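You operate a simulated robot arm through the tools that you are given. There is no shell and no other tool.

You are at the controls of a simulated two-armed robot. One attempt, no reset.

Task
Set the spring tee handle to 5 with the ribbed roller lifted.
Fine: lower the roller and shut the grey flap after; the machine stays locked off.

The check looks at the end state, three seconds after you hand in, the way a careful person would. Anything else that was tipped, shoved, dropped, spilled or broken makes it a failure.

Robot
Two 7-joint arms with two-finger parallel grippers on one trunk that stands fixed in place. Base frame: the origin is at the foot of the trunk, x ahead of it, y to its left, z up. Lengths are in m, angles in degrees, forces in N, time in s.
The left shoulder is at [0.071, 0.156, 1.205], the right one opposite. Each reaches about 1.231 m from its shoulder. Payload 3.91 kg a hand.
The TCP of each hand is the grasp point between the finger pads, 0.03 m short of the fingertips. In the tool frame z runs along the fingers and y along their closing line. The gripper opens to 0.11 m. The fingers are 0.02 m wide and 0.01 m thick; the gripper's body (0.048 by 0.112 m) begins 0.055 m behind the TCP.
Orientation is that of the tool frame in the base frame, as a unit quaternion [x, y, z, w]. With the fingers straight down and closing along the base's y, the tool's x points along the base's -x, its y along +y and its z along -z.

Tools
- The arms move only by the tool send_rows. It takes "left_increments", "right_increments" or both (then of equal length, played together; a hand with none holds still); each is a list of rows, each a list of 2 entries, a list of its own where there are three numbers: the shift along the tool's x, y, z in m, then the turn, a rotation vector about the tool's x, y, z in degrees. In form: [[[tx, ty, tz], [rx, ry, rz]], ...]. A call has 1 to 20 rows; each row is the pose to reach, as a shift and turn from the pose commanded when the call began, along the tool's axes at that moment. "left_hand" and "right_hand" are, for a hand that has rows, the opening in per cent of the stroke, from 0 (shut) to 100 (fully open), set as the call begins (left out, the last holds). Each row takes 0.2 s and may step no farther than 0.05 m and 8.6 degrees from the row before; otherwise, or with a gripper value out of range, the whole call is refused. Where a pose cannot be reached the arm comes as near as it can. A force on the tool above 40 N (or 10 N above the force at the start of the call, whichever is more), or a blocked arm, ends the call early, and 0.2 s more pass. Each finger travels about 0.108 m/s and halts on what it meets, pressing with about 21 N; the grip force reading is that of the motor and also rises with nothing between the fingers. The clock runs only during rows and for 0.2 s after the last one: add rows that repeat a pose to give the fingers time. It gives the time, the measured TCP pose, the force on the tool (base axes), the opening and the grip force at its end, in the units of the frame above (readings bear some noise), with the torque about the TCP (base axes, N m) and any sound that the robot's microphone picked up.
- Cameras (640 x 400 px; columns grow to the right, rows downward): "scene" is now at [0.1371, 0.0353, 1.4495]; the picture's right is [0.45, -0.90, -0.00], its down [-0.35, -0.18, -0.92] and it looks along [0.82, 0.41, -0.40] (base axes); focal length 282 px, centre (320, 200). "left" rides on the left gripper at [0.072, -0.017, -0.103] in its tool frame; the picture's right is [0.23, 0.97, 0.00], its down [-0.76, 0.18, -0.62] and it looks along [-0.61, 0.14, 0.78] (tool axes); focal length 222 px, centre (320, 200). "right" rides on the right gripper at [0.072, 0.017, -0.103] in its tool frame; the picture's right is [-0.23, 0.97, 0.00], its down [-0.76, -0.18, -0.62] and it looks along [-0.61, -0.14, 0.78] (tool axes); focal length 222 px, centre (320, 200).
- capture(camera): a new picture of that camera. It takes no simulated time.
- move_column(by): slides the trunk up (or, below 0, down) by that many m; the arms and the scene camera ride with it, the base frame stays. It gives what a move gives, with no picture.
- pan_tilt(pan, tilt): turns the head with the scene camera to pan (to the left, within 86 degrees either way) and tilt (down, from -29 to 69), counted from straight ahead of the robot. It gives what a move gives.
- pixel_to_xyz(camera, pixels): for up to 12 pixels [column, row] of the newest picture of that camera ("zoom" is the newest enlarged one), the place [x, y, z] in the base frame of the surface seen there, good to about 0.002 m, but the place of the scene camera against the robot may be out by one fixed shift of up to 0.012 m in any direction. It takes no simulated time.
- enlarge(camera, box): a new picture of the part [left, top, right, bottom] of that camera's present view, enlarged. It takes no simulated time.
- finish_job(): hands the job in; it is judged then, once.

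Open the grippers and draw the arms clear of the work before you hand the job in, unless the task says otherwise.

The tools are called as name(argument=value, ...) on one line, values as JSON. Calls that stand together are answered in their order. send_rows: Moves the arms, as the interface text tells. Its arguments: {"type":"object","properties":{"left_increments":{"type":"array","items":{"type":"array"}},"left_hand":{"type":"number"},"right_increments":{"type":"array","items":{"type":"array"}},"right_hand":{"type":"number"}},"required":[]} The other tools are called the same way: move_column (by) moves the trunk up or down; pan_tilt (pan, tilt) turns the head that bears the scene camera; capture (camera) takes a picture; pixel_to_xyz (camera, pixels) gives the place of the surface under pixels of a picture; enlarge (camera, box) takes an enlarged picture of a part of a camera's view; finish_job () hands the job in.

At the start:

```text
t: 0.0
left_position: [0.5948, 0.4632, 1.3048]
left_orientation: [0.001, 1.0, 0.0, 0.001]
left_wrist_force: [-0.3, 0.6, 0.2]
left_torque: [0.0, -0.01, 0.01]
left_finger_gap: 0.1101
left_finger_force: 0.1
right_position: [0.7362, -0.0621, 1.3317]
right_orientation: [0.0, 1.0, -0.001, 0.001]
right_wrist_force: [0.4, -0.4, -0.3]
right_torque: [0.01, 0.06, -0.01]
right_finger_gap: 0.11
right_finger_force: 0.1
trunk travel left (down, up): [-0.65, 0.29]
head pan, tilt (commanded): [26.5, 23.3]
```

scene: 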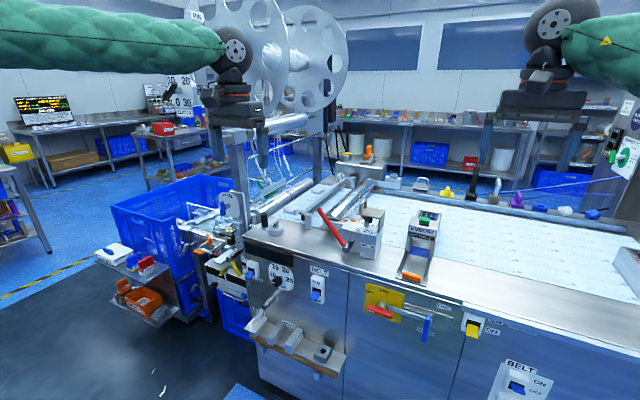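
right: 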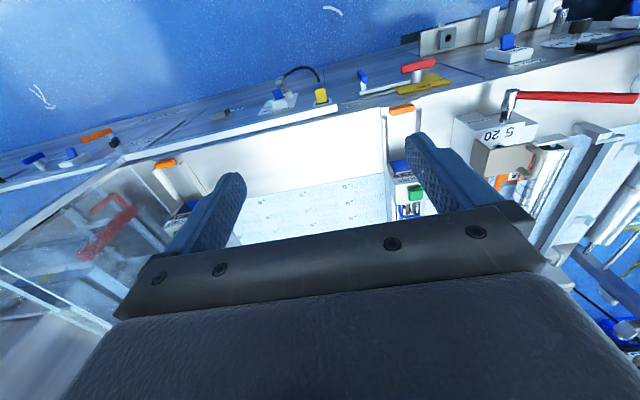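
left: 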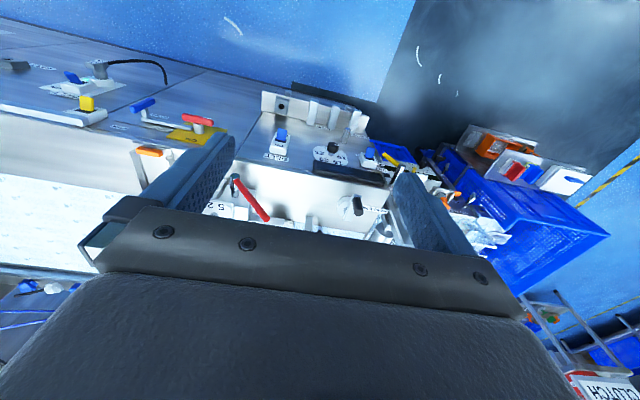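

The scene view shows a packaging machine with a red lever near (333,228), controls on the front panel and a roller area around (340,190). I enlarge parts of the scene to read the labels and find the tee handle, the roller and the grey flap.

enlarge(camera="scene", box=[240, 140, 400, 260])

enlarge(camera="scene", box=[230, 240, 390, 380])

enlarge(camera="scene", box=[340, 200, 560, 400])

enlarge(camera="scene", box=[100, 180, 260, 320])

```text
3.33 times, centred on (320, 200) of scene
```

zoom: 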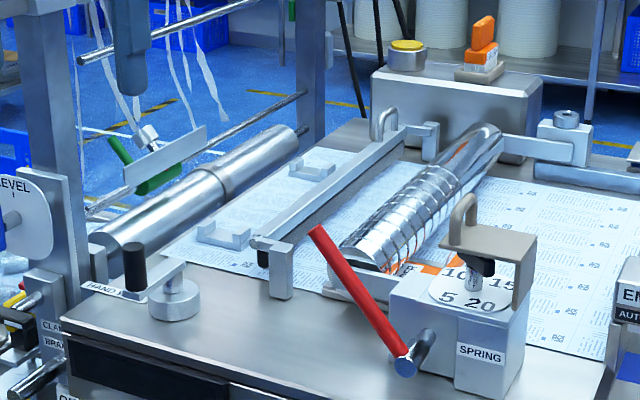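

```text
2.86 times, centred on (310, 310) of scene
```

zoom: 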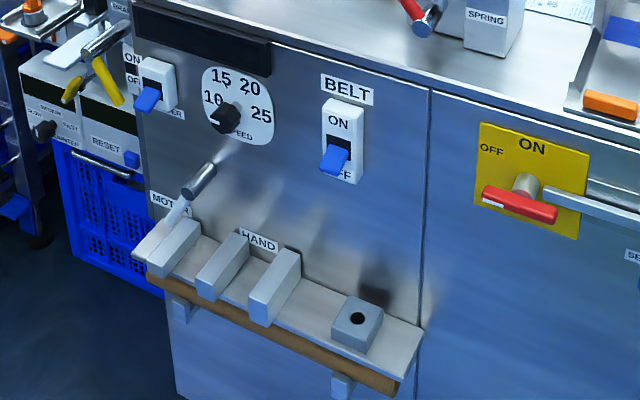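

```text
2.00 times, centred on (450, 300) of scene
```

zoom: 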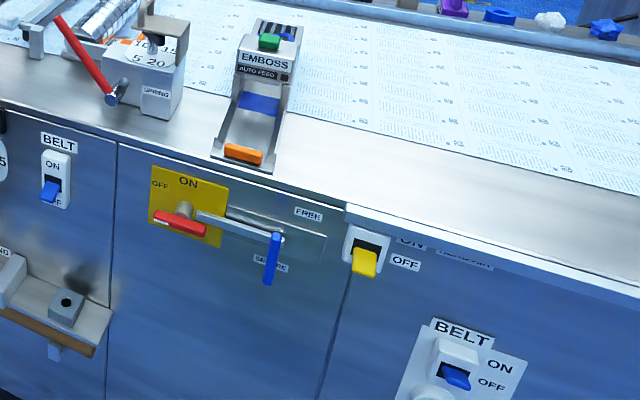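

```text
2.86 times, centred on (180, 250) of scene
```

zoom: 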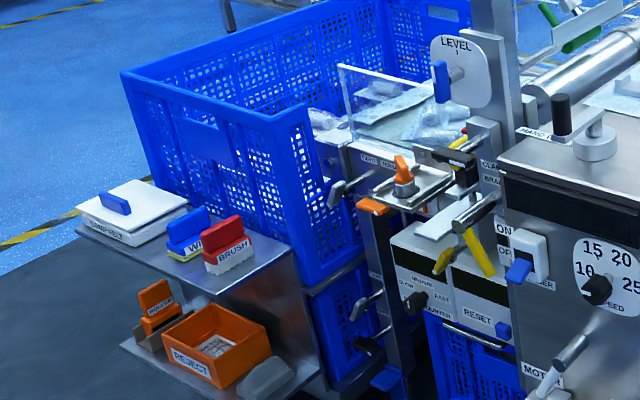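

The zoom shows a SPRING box with a dial (5, 10, 15, 20), a taupe-grey flap with a hoop over a dark knob, a red lever on its side and a ribbed roller behind it. I zoom in further on these.

enlarge(camera="scene", box=[320, 185, 400, 245])

enlarge(camera="scene", box=[300, 155, 400, 220])

enlarge(camera="right", box=[400, 60, 640, 210])

enlarge(camera="left", box=[180, 80, 420, 240])

enlarge(camera="scene", box=[350, 280, 440, 340])

```text
6.67 times, centred on (360, 215) of scene
```

zoom: 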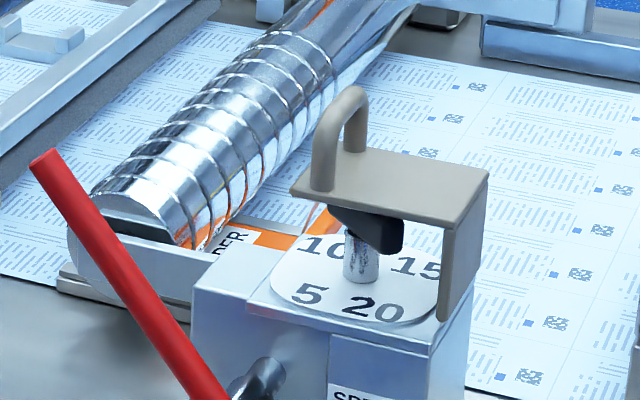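

```text
6.15 times, centred on (350, 188) of scene
```

zoom: 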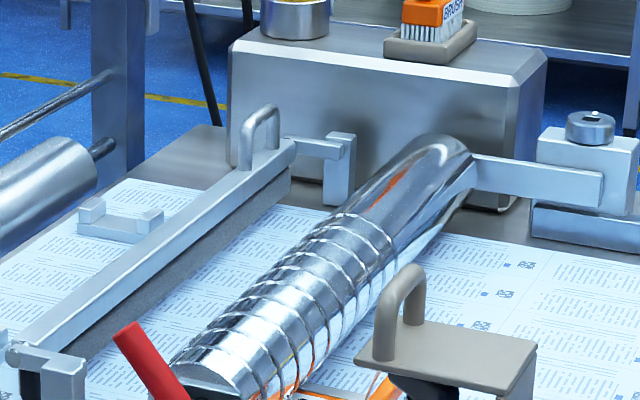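

```text
2.67 times, centred on (520, 135) of right
```

zoom: 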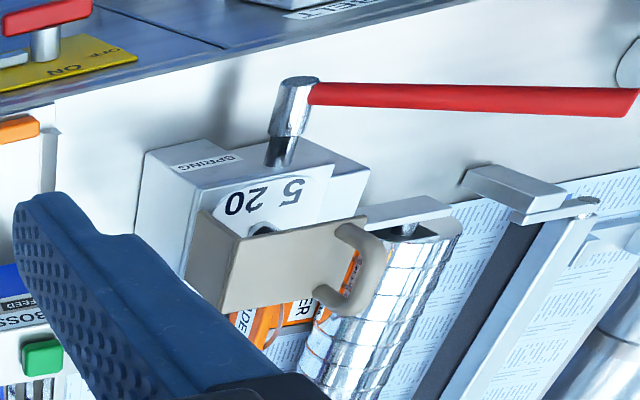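

```text
2.50 times, centred on (300, 160) of left
```

zoom: 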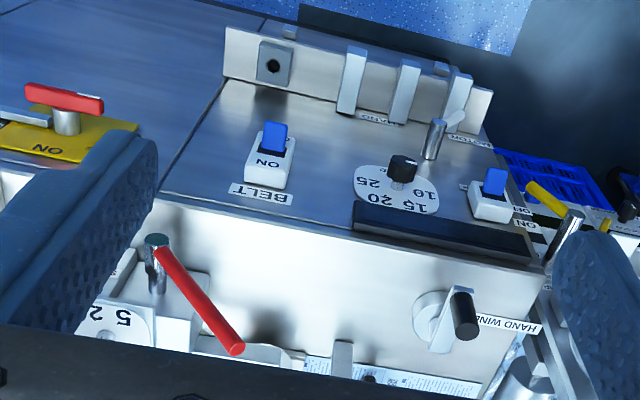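

```text
6.67 times, centred on (395, 310) of scene
```

zoom: 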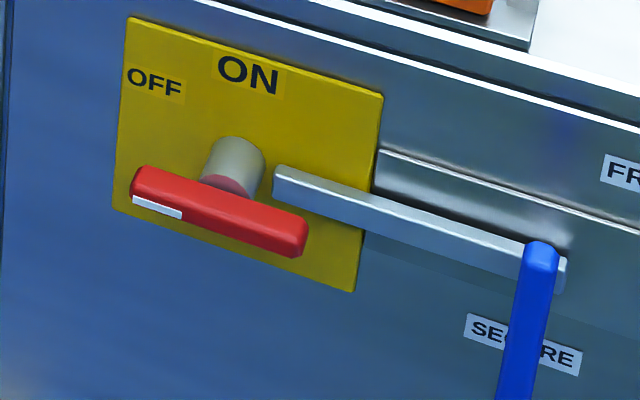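

The lock plate reads OFF with the bolt at SECURE, so it must simply be left alone. Next I measure the positions of the flap hoop, knob, dial, red lever and roller in the scene picture.

enlarge(camera="scene", box=[320, 185, 400, 245])

pixel_to_xyz(camera="zoom", pixels=[[45, 160], [210, 385], [265, 375], [325, 180], [360, 95], [480, 180], [455, 300], [350, 215], [360, 260], [300, 295], [360, 310], [410, 265]])

pixel_to_xyz(camera="scene", pixels=[[335, 220], [345, 180], [380, 180], [340, 250], [360, 250], [420, 228], [372, 235], [352, 235], [362, 262], [300, 240]])

```text
6.67 times, centred on (360, 215) of scene
```

zoom: 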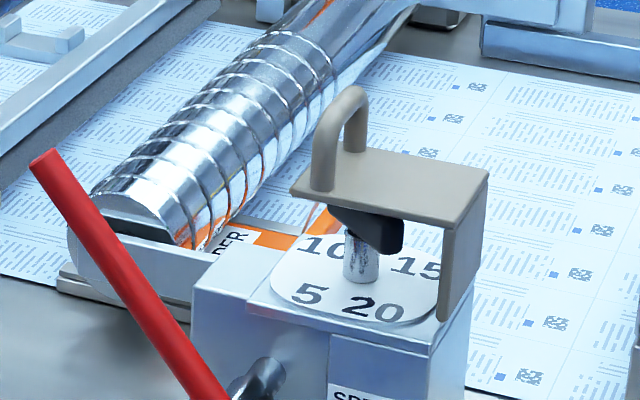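

```text
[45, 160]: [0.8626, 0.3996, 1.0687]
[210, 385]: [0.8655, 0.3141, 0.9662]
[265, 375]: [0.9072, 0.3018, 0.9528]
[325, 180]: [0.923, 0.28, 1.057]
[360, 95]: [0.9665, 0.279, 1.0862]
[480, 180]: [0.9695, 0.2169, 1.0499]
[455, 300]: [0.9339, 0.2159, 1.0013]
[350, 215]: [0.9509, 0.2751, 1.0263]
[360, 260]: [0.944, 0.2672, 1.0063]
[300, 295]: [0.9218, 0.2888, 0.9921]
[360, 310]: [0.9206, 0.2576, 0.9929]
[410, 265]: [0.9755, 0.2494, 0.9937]
```

```text
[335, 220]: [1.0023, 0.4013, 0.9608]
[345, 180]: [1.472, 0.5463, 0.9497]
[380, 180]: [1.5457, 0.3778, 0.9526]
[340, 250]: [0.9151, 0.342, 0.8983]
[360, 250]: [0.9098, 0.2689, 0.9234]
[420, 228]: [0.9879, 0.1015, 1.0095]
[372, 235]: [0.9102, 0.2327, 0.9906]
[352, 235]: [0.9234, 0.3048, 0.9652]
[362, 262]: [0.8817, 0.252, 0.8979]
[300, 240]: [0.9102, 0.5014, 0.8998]
```

Table top is at z≈0.90, dial at z≈0.993, flap plate at z≈1.05, red lever pivot near (0.88,0.30,0.955) and tip at (0.863,0.40,1.069). I move the right hand above and in front of the flap for a close look with its camera.

send_rows(right_increments=[[[-0.0155, 0.03525, 0.01025], [0, 0, 0]], [[-0.031, 0.0705, 0.0205], [0, 0, 0]], [[-0.0465, 0.10575, 0.03075], [0, 0, 0]], [[-0.062, 0.141, 0.041], [0, 0, 0]], [[-0.0775, 0.17625, 0.05125], [0, 0, 0]], [[-0.093, 0.2115, 0.0615], [0, 0, 0]], [[-0.1085, 0.24675, 0.07175], [0, 0, 0]], [[-0.124, 0.282, 0.082], [0, 0, 0]]])

capture(camera="right")

capture(camera="scene")

```text
t: 1.8
left_position: [0.5958, 0.4655, 1.3046]
left_orientation: [0.001, 1.0, -0.001, 0.0]
left_wrist_force: [0.6, 0.8, 0.0]
left_torque: [-0.04, -0.04, 0.02]
left_finger_gap: 0.1098
left_finger_force: 0.0
right_position: [0.8621, 0.2202, 1.2486]
right_orientation: [0.001, 1.0, -0.001, 0.0]
right_wrist_force: [0.9, 0.1, -0.3]
right_torque: [0.01, 0.0, 0.03]
right_finger_gap: 0.11
right_finger_force: 0.0
trunk travel left (down, up): [-0.65, 0.29]
head pan, tilt (commanded): [26.5, 23.3]
```

```text
taken
```

right: 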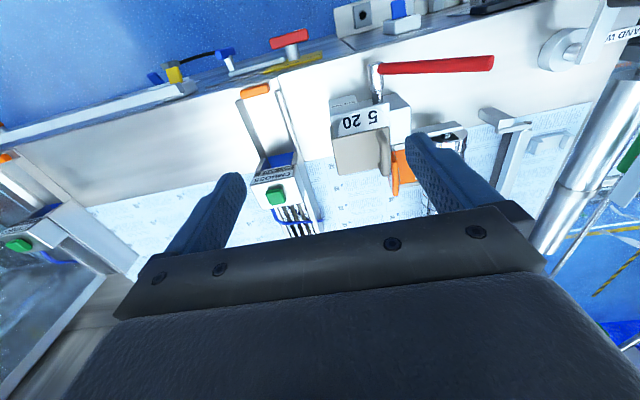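

```text
taken
```

scene: 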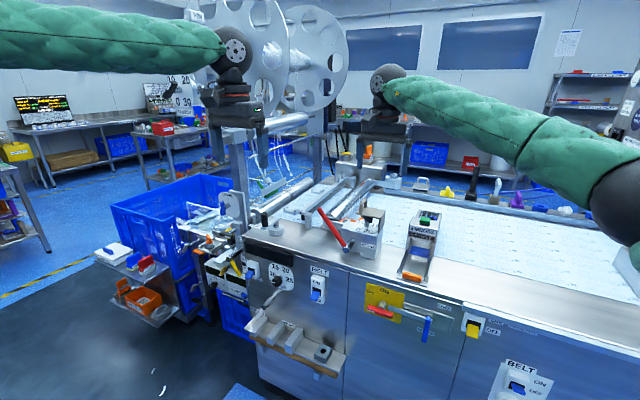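

The right view shows the flap at (358,145), the dial at (365,118) and an orange thing at (400,170) beside it. I enlarge that area.

enlarge(camera="right", box=[320, 50, 500, 220])

pixel_to_xyz(camera="zoom", pixels=[[320, 200], [240, 300], [180, 60], [600, 50]])

```text
2.35 times, centred on (410, 135) of right
```

zoom: 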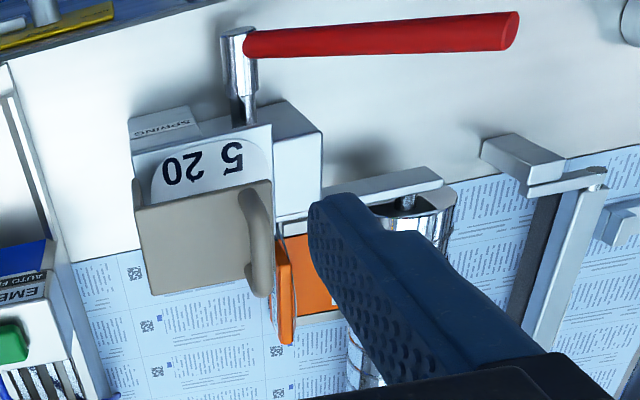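

```text
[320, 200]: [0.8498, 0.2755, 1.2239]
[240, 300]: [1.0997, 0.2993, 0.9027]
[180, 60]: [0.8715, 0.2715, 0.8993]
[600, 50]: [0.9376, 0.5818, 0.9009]
```

The orange item beneath the roller is partly hidden by the right finger. I shift the right hand 0.09 m to +y and look again.

send_rows(right_increments=[[[0.0, 0.045, 0.0], [0, 0, 0]], [[0.0, 0.09, 0.0], [0, 0, 0]]])

enlarge(camera="right", box=[200, 50, 420, 220])

```text
t: 2.4
left_position: [0.5943, 0.4654, 1.305]
left_orientation: [0.001, 1.0, -0.001, 0.0]
left_wrist_force: [0.3, -0.1, -0.8]
left_torque: [-0.01, 0.01, -0.01]
left_finger_gap: 0.1102
left_finger_force: 0.1
right_position: [0.8613, 0.3105, 1.2495]
right_orientation: [0.001, 1.0, -0.001, -0.001]
right_wrist_force: [0.3, 0.0, -0.4]
right_torque: [0.0, 0.0, -0.01]
right_finger_gap: 0.1102
right_finger_force: 0.1
trunk travel left (down, up): [-0.65, 0.29]
head pan, tilt (commanded): [26.5, 23.3]
```

```text
2.35 times, centred on (310, 135) of right
```

zoom: 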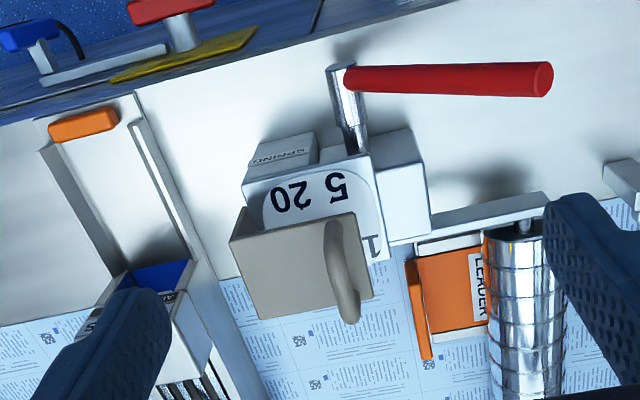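

The label reads "LEADER" on an orange piece beside the roller at zoom (460,290). I measure points on it, on the roller and its arm, and on the paper.

pixel_to_xyz(camera="zoom", pixels=[[445, 290], [420, 320], [510, 300], [530, 380], [520, 240], [470, 215], [430, 220], [345, 300], [525, 225], [320, 360], [340, 185], [290, 200]])

capture(camera="right")

pixel_to_xyz(camera="right", pixels=[[320, 85], [325, 100], [390, 85], [340, 165], [345, 180], [300, 150], [340, 120], [350, 150], [352, 120]])

```text
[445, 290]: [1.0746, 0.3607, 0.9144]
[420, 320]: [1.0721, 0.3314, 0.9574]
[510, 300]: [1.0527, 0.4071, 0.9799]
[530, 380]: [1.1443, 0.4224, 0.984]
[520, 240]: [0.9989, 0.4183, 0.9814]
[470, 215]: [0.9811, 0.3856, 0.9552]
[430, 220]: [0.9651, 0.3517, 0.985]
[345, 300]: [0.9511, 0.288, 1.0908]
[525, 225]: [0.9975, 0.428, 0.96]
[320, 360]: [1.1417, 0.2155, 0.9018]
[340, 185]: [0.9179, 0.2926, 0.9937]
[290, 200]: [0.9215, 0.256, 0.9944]
```

```text
taken
```

right: 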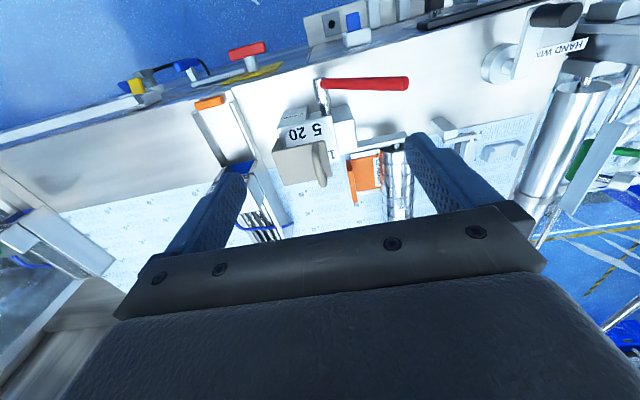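

```text
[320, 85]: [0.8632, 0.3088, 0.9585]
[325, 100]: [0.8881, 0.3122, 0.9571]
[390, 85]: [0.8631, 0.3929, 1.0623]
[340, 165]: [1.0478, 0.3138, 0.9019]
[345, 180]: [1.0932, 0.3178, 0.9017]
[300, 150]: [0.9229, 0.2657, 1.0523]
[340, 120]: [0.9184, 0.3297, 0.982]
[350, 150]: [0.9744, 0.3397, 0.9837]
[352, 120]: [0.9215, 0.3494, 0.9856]
```

The roller's top is at z≈0.984 and the paper at z≈0.902, so I need to know whether the roller is up or down now. I zoom tightly on the roller's near end, its arm and the LEADER piece from the scene camera.

enlarge(camera="scene", box=[322, 195, 372, 230])

pixel_to_xyz(camera="zoom", pixels=[[100, 150], [100, 230], [150, 260], [200, 280], [60, 200], [180, 200], [250, 200], [300, 250], [60, 260], [120, 300]])

```text
11.43 times, centred on (347, 212) of scene
```

zoom: 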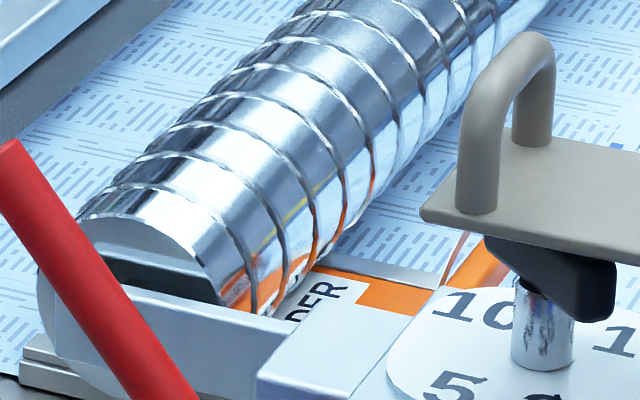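

```text
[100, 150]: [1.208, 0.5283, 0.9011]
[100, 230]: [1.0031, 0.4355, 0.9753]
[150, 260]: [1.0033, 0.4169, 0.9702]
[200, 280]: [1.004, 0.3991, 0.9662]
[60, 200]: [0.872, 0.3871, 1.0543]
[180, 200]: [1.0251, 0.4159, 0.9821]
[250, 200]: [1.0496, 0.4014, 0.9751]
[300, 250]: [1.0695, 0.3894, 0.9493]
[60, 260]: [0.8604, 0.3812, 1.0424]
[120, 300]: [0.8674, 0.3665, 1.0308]
```

I zoom on the very end of the roller, and sample points along its end face down to the plate below.

enlarge(camera="scene", box=[318, 210, 350, 235])

pixel_to_xyz(camera="zoom", pixels=[[150, 130], [155, 200], [170, 250], [190, 300], [250, 310], [120, 280], [120, 320], [200, 350], [330, 260], [400, 250], [280, 200], [60, 300]])

```text
16.00 times, centred on (334, 222) of scene
```

zoom: 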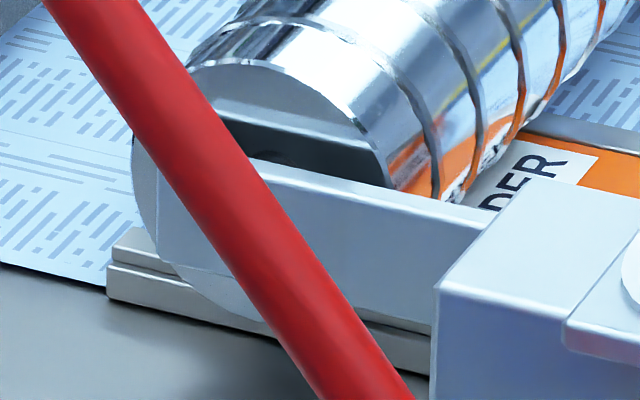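

```text
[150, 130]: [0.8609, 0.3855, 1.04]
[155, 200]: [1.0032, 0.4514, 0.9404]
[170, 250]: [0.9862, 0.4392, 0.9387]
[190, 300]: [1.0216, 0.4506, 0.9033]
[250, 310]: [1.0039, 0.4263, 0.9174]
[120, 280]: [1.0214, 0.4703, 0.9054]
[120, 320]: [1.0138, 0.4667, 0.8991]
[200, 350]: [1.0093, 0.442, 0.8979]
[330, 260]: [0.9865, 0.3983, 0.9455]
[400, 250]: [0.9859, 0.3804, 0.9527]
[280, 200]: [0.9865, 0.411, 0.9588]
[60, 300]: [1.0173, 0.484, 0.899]
```

The roller's end face spans z≈0.916–0.985 and sits directly on the LEADER plate (z≈0.914), so the roller is down now and the lever must swing to lift it. I zoom with the right camera on the flap hoop and dial to get precise positions.

enlarge(camera="right", box=[265, 95, 345, 195])

pixel_to_xyz(camera="zoom", pixels=[[320, 200], [370, 200], [380, 240], [390, 280], [400, 320], [410, 350], [330, 300], [200, 300], [180, 220], [300, 120], [380, 130], [430, 190]])

```text
4.00 times, centred on (305, 145) of right
```

zoom: 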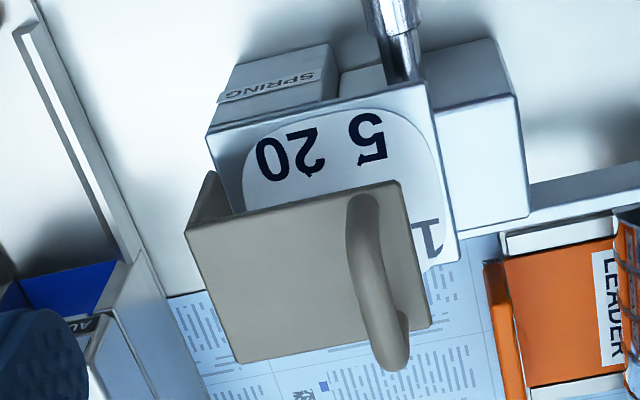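

```text
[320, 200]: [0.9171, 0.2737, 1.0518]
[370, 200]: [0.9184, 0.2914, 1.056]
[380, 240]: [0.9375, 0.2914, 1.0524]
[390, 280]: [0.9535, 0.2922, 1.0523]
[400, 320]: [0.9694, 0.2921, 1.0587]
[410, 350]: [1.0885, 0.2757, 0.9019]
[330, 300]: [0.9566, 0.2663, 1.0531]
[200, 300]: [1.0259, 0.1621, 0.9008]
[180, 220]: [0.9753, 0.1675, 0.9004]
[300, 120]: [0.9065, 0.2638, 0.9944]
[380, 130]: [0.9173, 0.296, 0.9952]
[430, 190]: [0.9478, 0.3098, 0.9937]
```

I sample more points on the hoop bar and the flap plate corners.

pixel_to_xyz(camera="zoom", pixels=[[360, 210], [362, 240], [368, 270], [376, 300], [388, 340], [396, 362], [395, 190], [425, 320], [240, 355], [192, 235], [210, 185], [405, 340]])

enlarge(camera="scene", box=[350, 190, 390, 220])

pixel_to_xyz(camera="zoom", pixels=[[130, 160], [150, 80], [180, 40], [220, 35], [250, 70], [260, 130], [70, 195], [340, 240], [540, 150], [100, 215], [350, 310], [200, 270]])

```text
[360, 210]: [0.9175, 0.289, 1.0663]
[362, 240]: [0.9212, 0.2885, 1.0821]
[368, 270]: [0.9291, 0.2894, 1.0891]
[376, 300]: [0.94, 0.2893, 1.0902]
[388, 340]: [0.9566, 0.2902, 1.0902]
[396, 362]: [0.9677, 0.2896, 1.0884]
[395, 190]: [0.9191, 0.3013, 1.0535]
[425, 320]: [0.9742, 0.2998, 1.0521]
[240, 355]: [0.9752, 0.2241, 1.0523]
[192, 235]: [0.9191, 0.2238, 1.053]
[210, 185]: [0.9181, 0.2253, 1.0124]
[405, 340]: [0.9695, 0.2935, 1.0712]
```

```text
13.33 times, centred on (370, 205) of scene
```

zoom: 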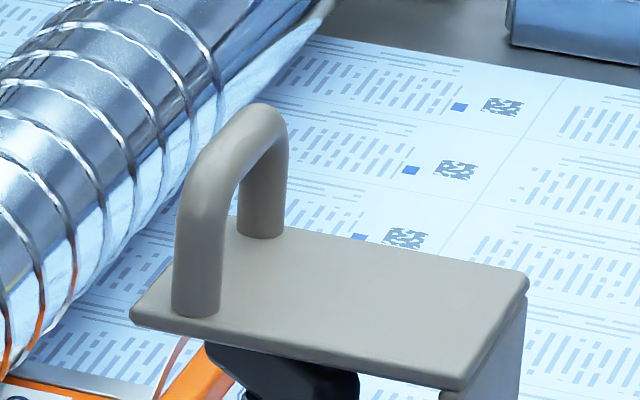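

```text
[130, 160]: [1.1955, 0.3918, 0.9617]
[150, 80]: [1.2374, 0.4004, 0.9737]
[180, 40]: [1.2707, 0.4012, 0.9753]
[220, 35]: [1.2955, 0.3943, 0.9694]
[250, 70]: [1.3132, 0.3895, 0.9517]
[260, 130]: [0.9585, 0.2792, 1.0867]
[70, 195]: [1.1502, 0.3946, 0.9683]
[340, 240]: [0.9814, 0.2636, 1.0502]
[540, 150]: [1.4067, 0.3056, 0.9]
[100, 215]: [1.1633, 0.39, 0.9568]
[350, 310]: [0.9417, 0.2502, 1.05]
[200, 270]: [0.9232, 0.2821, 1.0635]
```

Hoop bar is centred at about (0.945, 0.289, 1.085), plate top at z=1.0525, spanning y 0.222–0.302, so it hinges at its -y side. Before opening it towards -y I check how near the EMBOSS unit is.

enlarge(camera="scene", box=[370, 195, 450, 285])

pixel_to_xyz(camera="zoom", pixels=[[300, 70], [300, 150], [400, 180], [410, 80], [350, 95], [240, 330], [310, 340], [140, 160], [160, 100], [300, 110], [430, 130], [280, 180]])

```text
4.44 times, centred on (410, 240) of scene
```

zoom: 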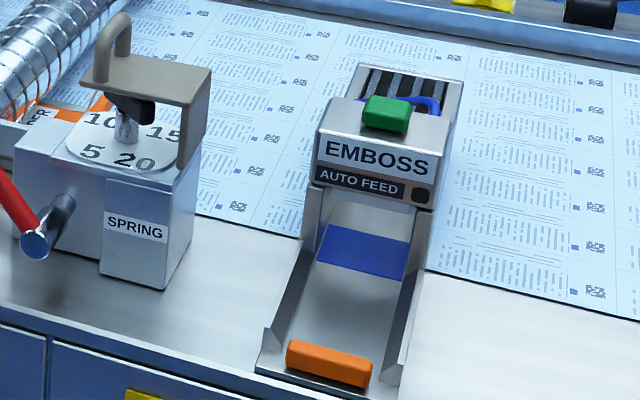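

```text
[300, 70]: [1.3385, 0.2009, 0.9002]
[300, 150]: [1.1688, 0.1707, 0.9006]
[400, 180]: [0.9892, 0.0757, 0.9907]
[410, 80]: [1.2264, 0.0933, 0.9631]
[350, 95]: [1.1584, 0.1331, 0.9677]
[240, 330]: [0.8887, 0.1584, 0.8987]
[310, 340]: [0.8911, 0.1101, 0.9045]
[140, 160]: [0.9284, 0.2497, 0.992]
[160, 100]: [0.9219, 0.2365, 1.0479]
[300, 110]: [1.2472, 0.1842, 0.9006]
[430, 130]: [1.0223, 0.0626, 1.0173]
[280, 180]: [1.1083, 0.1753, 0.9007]
```

EMBOSS stays below z≈1.02 and beyond x≈0.98 at y<0.14, so the flap can swing to about 100° freely. I bring the right hand above the hoop with the fingers half open.

send_rows(right_hand=50, right_increments=[[[-0.028, -0.007, 0.023], [0, 0, 0]], [[-0.056, -0.014, 0.046], [0, 0, 0]], [[-0.084, -0.0215, 0.07], [0, 0, 0]], [[-0.084, -0.0215, 0.07], [0, 0, 0]]])

capture(camera="right")

enlarge(camera="scene", box=[320, 130, 440, 220])

```text
t: 3.4
left_position: [0.5949, 0.4649, 1.3054]
left_orientation: [-0.001, 1.0, 0.0, 0.0]
left_wrist_force: [-0.7, -0.5, -0.3]
left_torque: [0.0, 0.01, 0.01]
left_finger_gap: 0.11
left_finger_force: 0.0
right_position: [0.9457, 0.2894, 1.1798]
right_orientation: [0.0, 1.0, 0.0, 0.0]
right_wrist_force: [-0.1, -1.0, -0.8]
right_torque: [0.0, 0.02, -0.02]
right_finger_gap: 0.0552
right_finger_force: 0.0
trunk travel left (down, up): [-0.65, 0.29]
head pan, tilt (commanded): [26.5, 23.3]
```

```text
taken
```

right: 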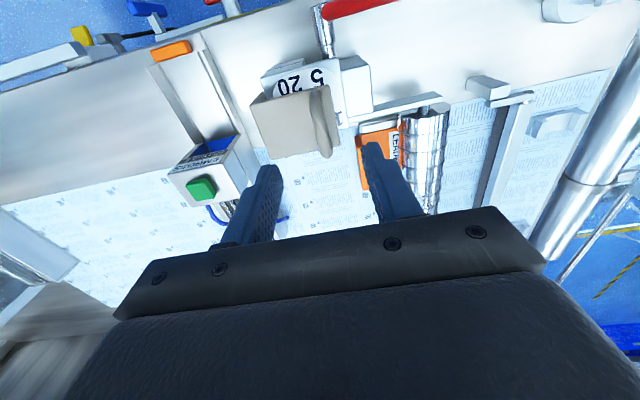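

```text
4.44 times, centred on (380, 175) of scene
```

zoom: 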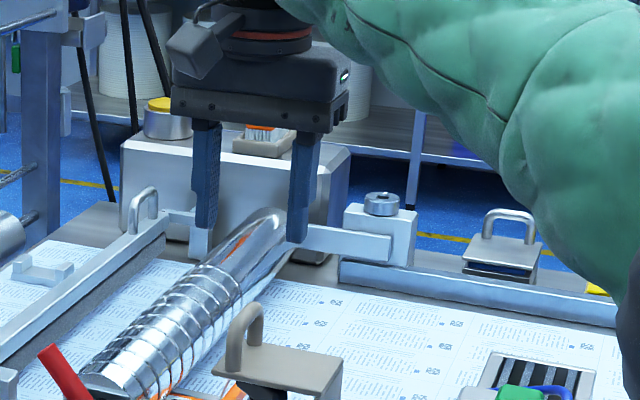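

The hand is centred over the hoop (hoop at (325,125), fingers at (265,190) and (385,185)). I lower it so that the fingers straddle the hoop bar, tips about 8 mm above the plate.

send_rows(right_increments=[[[0.0, 0.0, 0.03], [0, 0, 0]], [[0.0, 0.0, 0.06], [0, 0, 0]], [[0.0, 0.0, 0.075], [0, 0, 0]], [[0.0, 0.0, 0.087], [0, 0, 0]]])

enlarge(camera="right", box=[220, 80, 420, 240])

enlarge(camera="scene", box=[320, 150, 420, 225])

```text
t: 4.4
left_position: [0.5954, 0.4648, 1.3057]
left_orientation: [-0.001, 1.0, 0.0, 0.0]
left_wrist_force: [0.7, -0.1, -0.1]
left_torque: [0.0, 0.01, -0.03]
left_finger_gap: 0.1098
left_finger_force: 0.1
right_position: [0.9454, 0.289, 1.0916]
right_orientation: [0.0, 1.0, 0.0, -0.001]
right_wrist_force: [-0.4, -0.1, 0.0]
right_torque: [0.01, 0.01, -0.03]
right_finger_gap: 0.055
right_finger_force: 0.0
trunk travel left (down, up): [-0.65, 0.29]
head pan, tilt (commanded): [26.5, 23.3]
```

```text
2.50 times, centred on (320, 160) of right
```

zoom: 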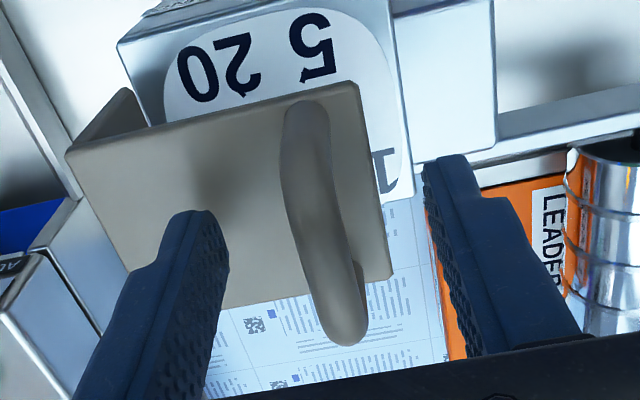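

```text
5.33 times, centred on (370, 188) of scene
```

zoom: 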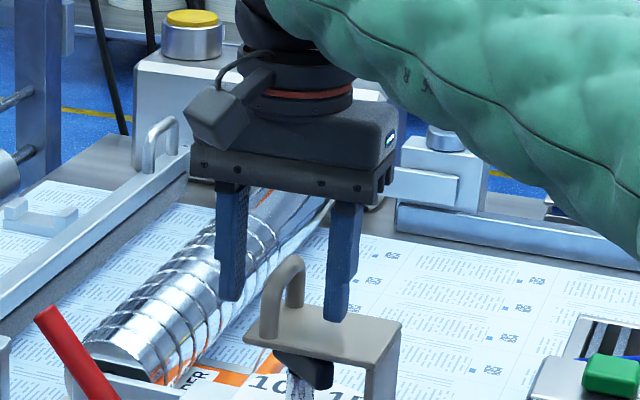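

The fingers straddle the hoop cleanly. I narrow them to about 20 mm around the bar and swing the hoop through the first ~35° of arc about the hinge at (y≈0.224, z≈1.0).

send_rows(right_hand=18, right_increments=[[[0, 0, 0], [0, 0, 0]], [[0, 0, 0], [0, 0, 0]], [[0, -0.008, -0.005], [0, 0, 0]], [[0, -0.0158, -0.01], [0, 0, 0]], [[0, -0.024, -0.0135], [0, 0, 0]], [[0, -0.033, -0.017], [0, 0, 0]], [[0, -0.042, -0.019], [0, 0, 0]], [[0, -0.0512, -0.0211], [0, 0, 0]]])

enlarge(camera="right", box=[220, 80, 420, 240])

enlarge(camera="scene", box=[320, 150, 420, 225])

```text
t: 6.2
left_position: [0.5955, 0.4638, 1.3059]
left_orientation: [-0.001, 1.0, 0.0, 0.0]
left_wrist_force: [0.0, 0.2, 0.1]
left_torque: [0.02, 0.02, 0.04]
left_finger_gap: 0.1099
left_finger_force: 0.1
right_position: [0.9445, 0.2369, 1.1133]
right_orientation: [0.0, 1.0, 0.0, 0.0]
right_wrist_force: [-1.0, -0.2, 0.1]
right_torque: [0.01, 0.0, 0.01]
right_finger_gap: 0.02
right_finger_force: 0.0
trunk travel left (down, up): [-0.65, 0.29]
head pan, tilt (commanded): [26.5, 23.3]
```

```text
2.50 times, centred on (320, 160) of right
```

zoom: 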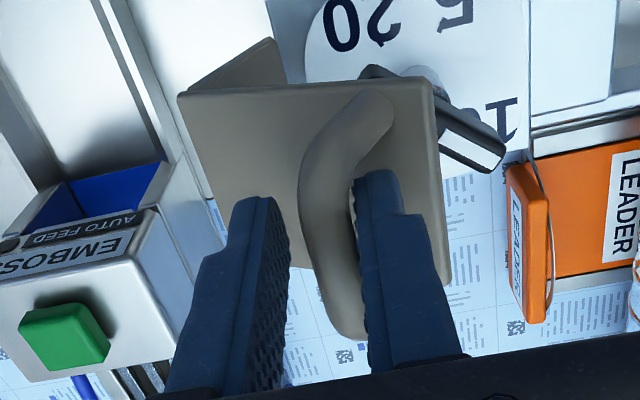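

```text
5.33 times, centred on (370, 188) of scene
```

zoom: 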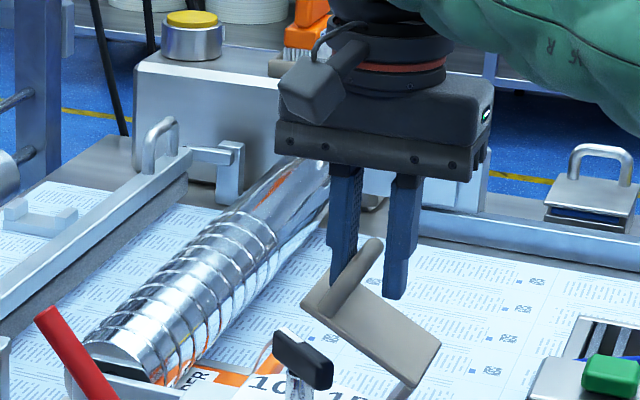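

The flap swings smoothly with no force, and the tee with a white end stripe is coming into view at zoom (490,145). I carry on the arc to about 70°.

send_rows(right_increments=[[[0, -0.009, -0.0005], [0, 0, 0]], [[0, -0.0187, -0.0008], [0, 0, 0]], [[0, -0.028, 0.0005], [0, 0, 0]], [[0, -0.0371, 0.0017], [0, 0, 0]], [[0, -0.046, 0.0045], [0, 0, 0]], [[0, -0.0549, 0.0073], [0, 0, 0]], [[0, -0.063, 0.0115], [0, 0, 0]], [[0, -0.0714, 0.016], [0, 0, 0]]])

enlarge(camera="right", box=[220, 60, 460, 240])

enlarge(camera="scene", box=[330, 150, 430, 225])

```text
t: 8.0
left_position: [0.5949, 0.4637, 1.3055]
left_orientation: [-0.001, 1.0, 0.0, -0.001]
left_wrist_force: [0.1, -0.4, -0.5]
left_torque: [0.01, -0.01, -0.02]
left_finger_gap: 0.1101
left_finger_force: 0.1
right_position: [0.9454, 0.1668, 1.0965]
right_orientation: [0.0, 1.0, 0.0, -0.001]
right_wrist_force: [0.1, 0.4, -0.5]
right_torque: [-0.02, -0.04, 0.02]
right_finger_gap: 0.0196
right_finger_force: 0.2
trunk travel left (down, up): [-0.65, 0.29]
head pan, tilt (commanded): [26.5, 23.3]
```

```text
2.22 times, centred on (340, 150) of right
```

zoom: 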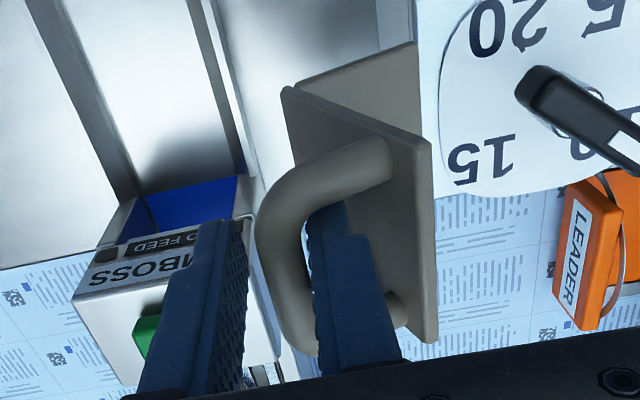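

```text
5.33 times, centred on (380, 188) of scene
```

zoom: 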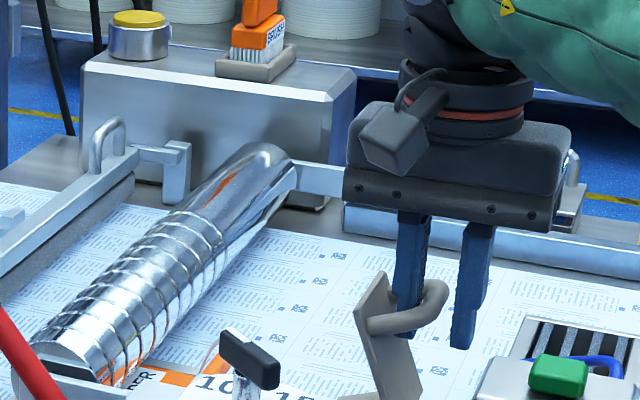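

The flap now stands about 70° open with the hoop captive between the fingers and no force felt. I continue slowly to about 92°.

send_rows(right_increments=[[[0, -0.0075, 0.0055], [0, 0, 0]], [[0, -0.0148, 0.0113], [0, 0, 0]], [[0, -0.021, 0.018], [0, 0, 0]], [[0, -0.0274, 0.0251], [0, 0, 0]], [[0, -0.03, 0.0285], [0, 0, 0]]])

enlarge(camera="right", box=[220, 60, 460, 240])

enlarge(camera="scene", box=[330, 150, 430, 225])

```text
t: 9.2
left_position: [0.5941, 0.4638, 1.3066]
left_orientation: [-0.002, 1.0, 0.0, 0.001]
left_wrist_force: [0.5, 0.0, -0.5]
left_torque: [0.01, 0.0, 0.01]
left_finger_gap: 0.1101
left_finger_force: 0.1
right_position: [0.9445, 0.1358, 1.0682]
right_orientation: [-0.001, 1.0, 0.0, 0.0]
right_wrist_force: [0.3, 1.1, 0.0]
right_torque: [0.01, 0.01, 0.01]
right_finger_gap: 0.0198
right_finger_force: 0.1
trunk travel left (down, up): [-0.65, 0.29]
head pan, tilt (commanded): [26.5, 23.3]
```

```text
2.22 times, centred on (340, 150) of right
```

zoom: 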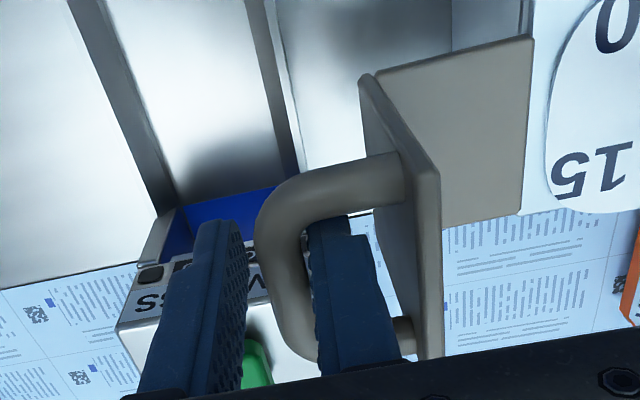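

```text
5.33 times, centred on (380, 188) of scene
```

zoom: 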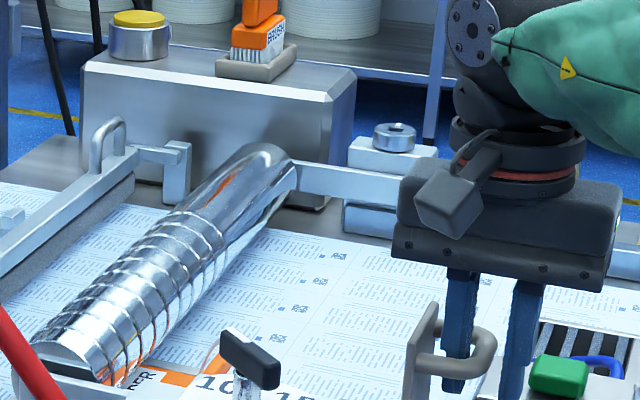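

The flap is past upright (about 90°) with only ~1 N on the finger. I ease the fingers to the middle of the gap, then draw straight up out of the hoop and see whether the flap stays open.

send_rows(right_increments=[[[0, 0.004, 0], [0, 0, 0]], [[0, 0.004, -0.01], [0, 0, 0]], [[0, 0.004, -0.03], [0, 0, 0]], [[0, 0.004, -0.06], [0, 0, 0]], [[0, 0.004, -0.1], [0, 0, 0]], [[0, 0.004, -0.14], [0, 0, 0]]])

capture(camera="right")

enlarge(camera="scene", box=[330, 170, 430, 245])

```text
t: 10.6
left_position: [0.5946, 0.4648, 1.3067]
left_orientation: [0.0, 1.0, 0.0, 0.0]
left_wrist_force: [-0.4, -0.2, 0.0]
left_torque: [-0.01, -0.02, 0.01]
left_finger_gap: 0.1099
left_finger_force: 0.1
right_position: [0.9436, 0.1401, 1.2098]
right_orientation: [0.0, 1.0, 0.0, 0.0]
right_wrist_force: [-0.5, -0.5, -0.5]
right_torque: [0.02, 0.01, -0.02]
right_finger_gap: 0.0197
right_finger_force: 0.0
trunk travel left (down, up): [-0.65, 0.29]
head pan, tilt (commanded): [26.5, 23.3]
```

```text
taken
```

right: 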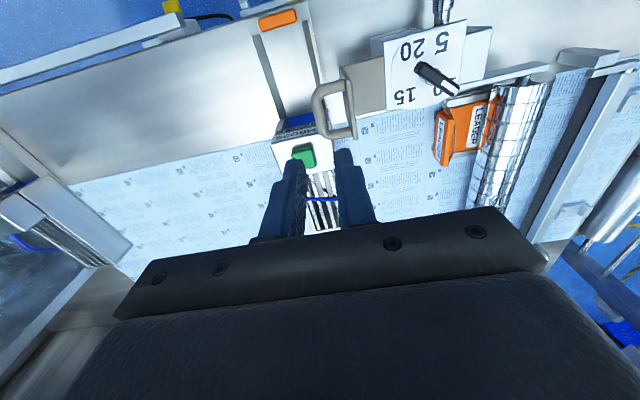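

```text
5.33 times, centred on (380, 208) of scene
```

zoom: 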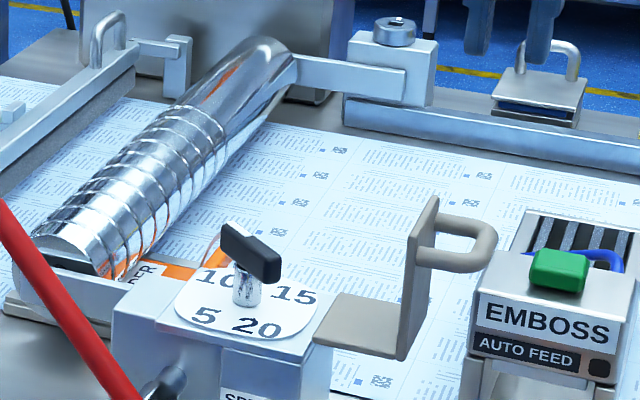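

The flap stays open at about 90°. I zoom on the dial and the tee to read its current setting.

enlarge(camera="right", box=[370, 10, 500, 120])

pixel_to_xyz(camera="zoom", pixels=[[247, 300], [270, 280], [300, 300], [350, 340], [410, 345], [345, 310], [330, 310], [385, 335], [235, 190], [370, 150], [170, 420], [435, 340]])

enlarge(camera="scene", box=[352, 203, 392, 238])

pixel_to_xyz(camera="zoom", pixels=[[200, 100], [245, 70], [300, 110], [350, 150], [330, 200], [290, 220], [120, 300], [170, 200], [280, 340], [410, 250]])

```text
3.64 times, centred on (435, 65) of right
```

zoom: 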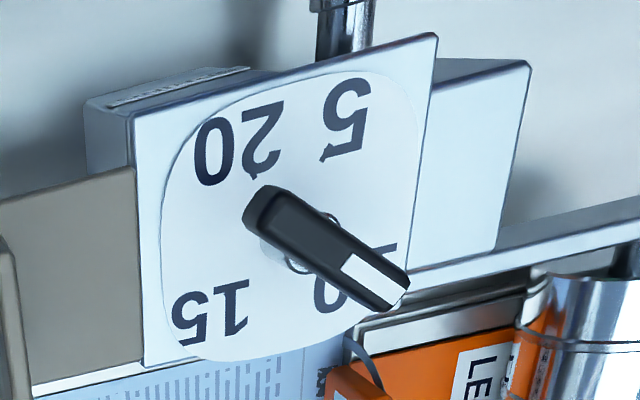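

```text
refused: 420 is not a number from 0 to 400
```

```text
11.43 times, centred on (372, 220) of scene
```

zoom: 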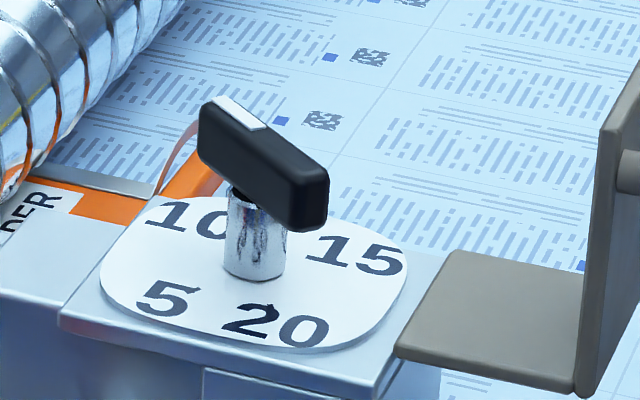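

```text
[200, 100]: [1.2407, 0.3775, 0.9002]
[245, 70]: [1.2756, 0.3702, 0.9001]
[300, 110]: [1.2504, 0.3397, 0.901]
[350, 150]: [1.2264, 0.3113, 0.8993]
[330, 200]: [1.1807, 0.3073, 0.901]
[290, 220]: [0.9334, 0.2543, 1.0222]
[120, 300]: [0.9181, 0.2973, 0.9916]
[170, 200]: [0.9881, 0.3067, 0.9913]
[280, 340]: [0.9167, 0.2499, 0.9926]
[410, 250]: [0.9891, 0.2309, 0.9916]
```

The white-striped end of the tee points at 10; the numeral 5 is at the front-left. I measure the bar ends, numerals and post.

enlarge(camera="right", box=[370, 10, 500, 120])

pixel_to_xyz(camera="zoom", pixels=[[265, 205], [280, 220], [300, 240], [330, 255], [360, 270], [385, 285], [400, 290], [235, 145], [347, 120], [210, 313], [345, 300], [325, 250]])

enlarge(camera="scene", box=[352, 203, 392, 238])

pixel_to_xyz(camera="zoom", pixels=[[230, 110], [250, 125], [215, 140], [260, 140], [290, 160], [310, 175], [315, 205], [250, 180], [255, 250], [165, 300], [275, 320], [360, 255]])

```text
3.64 times, centred on (435, 65) of right
```

zoom: 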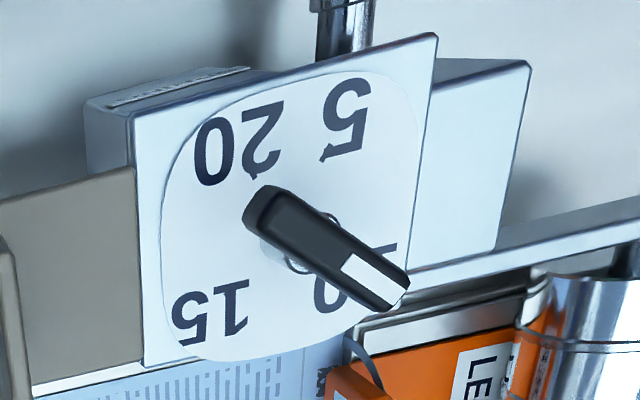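

```text
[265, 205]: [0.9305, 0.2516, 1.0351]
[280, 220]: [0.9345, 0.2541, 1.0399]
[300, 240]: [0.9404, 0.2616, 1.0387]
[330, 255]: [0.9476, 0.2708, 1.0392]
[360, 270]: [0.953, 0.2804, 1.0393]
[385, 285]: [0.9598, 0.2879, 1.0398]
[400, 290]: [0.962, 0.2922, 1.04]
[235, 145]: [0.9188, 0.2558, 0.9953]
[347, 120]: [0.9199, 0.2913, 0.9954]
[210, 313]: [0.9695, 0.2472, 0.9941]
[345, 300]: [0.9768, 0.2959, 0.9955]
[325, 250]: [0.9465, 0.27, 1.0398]
```

```text
11.43 times, centred on (372, 220) of scene
```

zoom: 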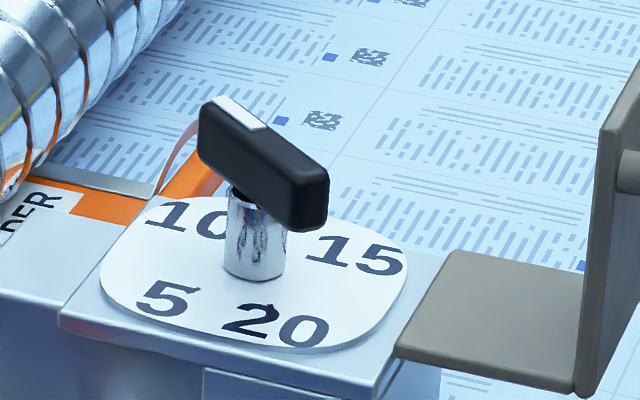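

```text
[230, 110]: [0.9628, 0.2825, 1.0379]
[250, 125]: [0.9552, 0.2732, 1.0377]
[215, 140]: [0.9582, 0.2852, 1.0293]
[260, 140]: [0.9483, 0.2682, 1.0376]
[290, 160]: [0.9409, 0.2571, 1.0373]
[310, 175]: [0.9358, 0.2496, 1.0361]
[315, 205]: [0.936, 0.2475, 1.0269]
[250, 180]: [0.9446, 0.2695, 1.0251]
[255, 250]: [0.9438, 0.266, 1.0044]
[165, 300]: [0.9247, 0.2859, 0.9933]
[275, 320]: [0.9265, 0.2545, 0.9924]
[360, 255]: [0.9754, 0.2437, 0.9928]
```

The tee bar's top is at z≈1.040, centred at about (0.947,0.272), pointing at ~52° (towards 10), and 5 lies at ~140°. Now I bring the left hand above the red lever's tip (0.866,0.40,1.068) and pull the right hand back a little.

send_rows(left_hand=70, left_increments=[[[-0.034, -0.01, 0.0184], [0, 0, 0]], [[-0.068, -0.02, 0.0367], [0, 0, 0]], [[-0.102, -0.03, 0.055], [0, 0, 0]], [[-0.136, -0.04, 0.0734], [0, 0, 0]], [[-0.17, -0.05, 0.0917], [0, 0, 0]], [[-0.2035, -0.06, 0.11], [0, 0, 0]], [[-0.2375, -0.07, 0.1284], [0, 0, 0]], [[-0.2714, -0.0798, 0.1467], [0, 0, 0]], [[-0.2714, -0.0798, 0.1467], [0, 0, 0]]], right_increments=[[[0.0125, -0.004, -0.004], [0, 0, 0]], [[0.025, -0.0075, -0.0075], [0, 0, 0]], [[0.0375, -0.011, -0.011], [0, 0, 0]], [[0.05, -0.015, -0.015], [0, 0, 0]], [[0.0625, -0.019, -0.019], [0, 0, 0]], [[0.075, -0.0225, -0.0225], [0, 0, 0]], [[0.0875, -0.026, -0.026], [0, 0, 0]], [[0.1, -0.03, -0.03], [0, 0, 0]], [[0.1, -0.03, -0.03], [0, 0, 0]]])

capture(camera="left")

capture(camera="right")

capture(camera="scene")

```text
t: 12.6
left_position: [0.8644, 0.3845, 1.1599]
left_orientation: [0.0, 1.0, -0.001, 0.001]
left_wrist_force: [0.3, 0.5, 0.1]
left_torque: [0.02, -0.04, 0.01]
left_finger_gap: 0.0773
left_finger_force: 0.1
right_position: [0.8438, 0.1114, 1.2393]
right_orientation: [0.0, 1.0, 0.0, 0.0]
right_wrist_force: [0.3, 0.1, 0.5]
right_torque: [0.02, 0.01, -0.01]
right_finger_gap: 0.02
right_finger_force: 0.1
trunk travel left (down, up): [-0.65, 0.29]
head pan, tilt (commanded): [26.5, 23.3]
```

```text
taken
```

left: 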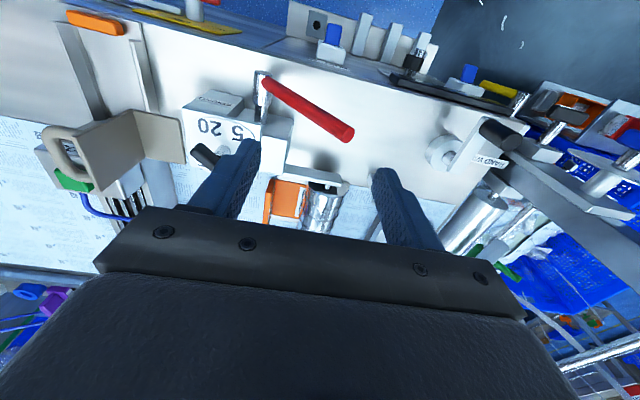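

```text
taken
```

right: 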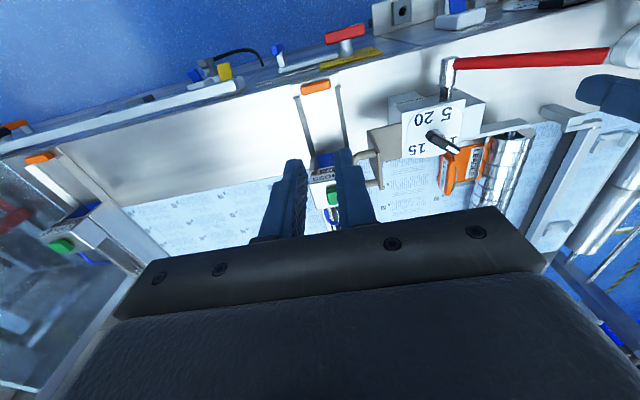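

```text
taken
```

scene: 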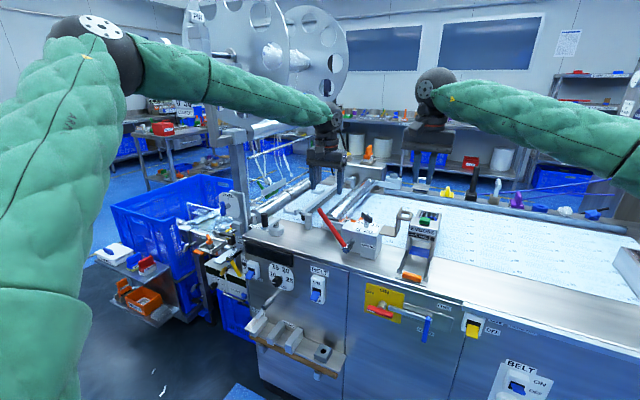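

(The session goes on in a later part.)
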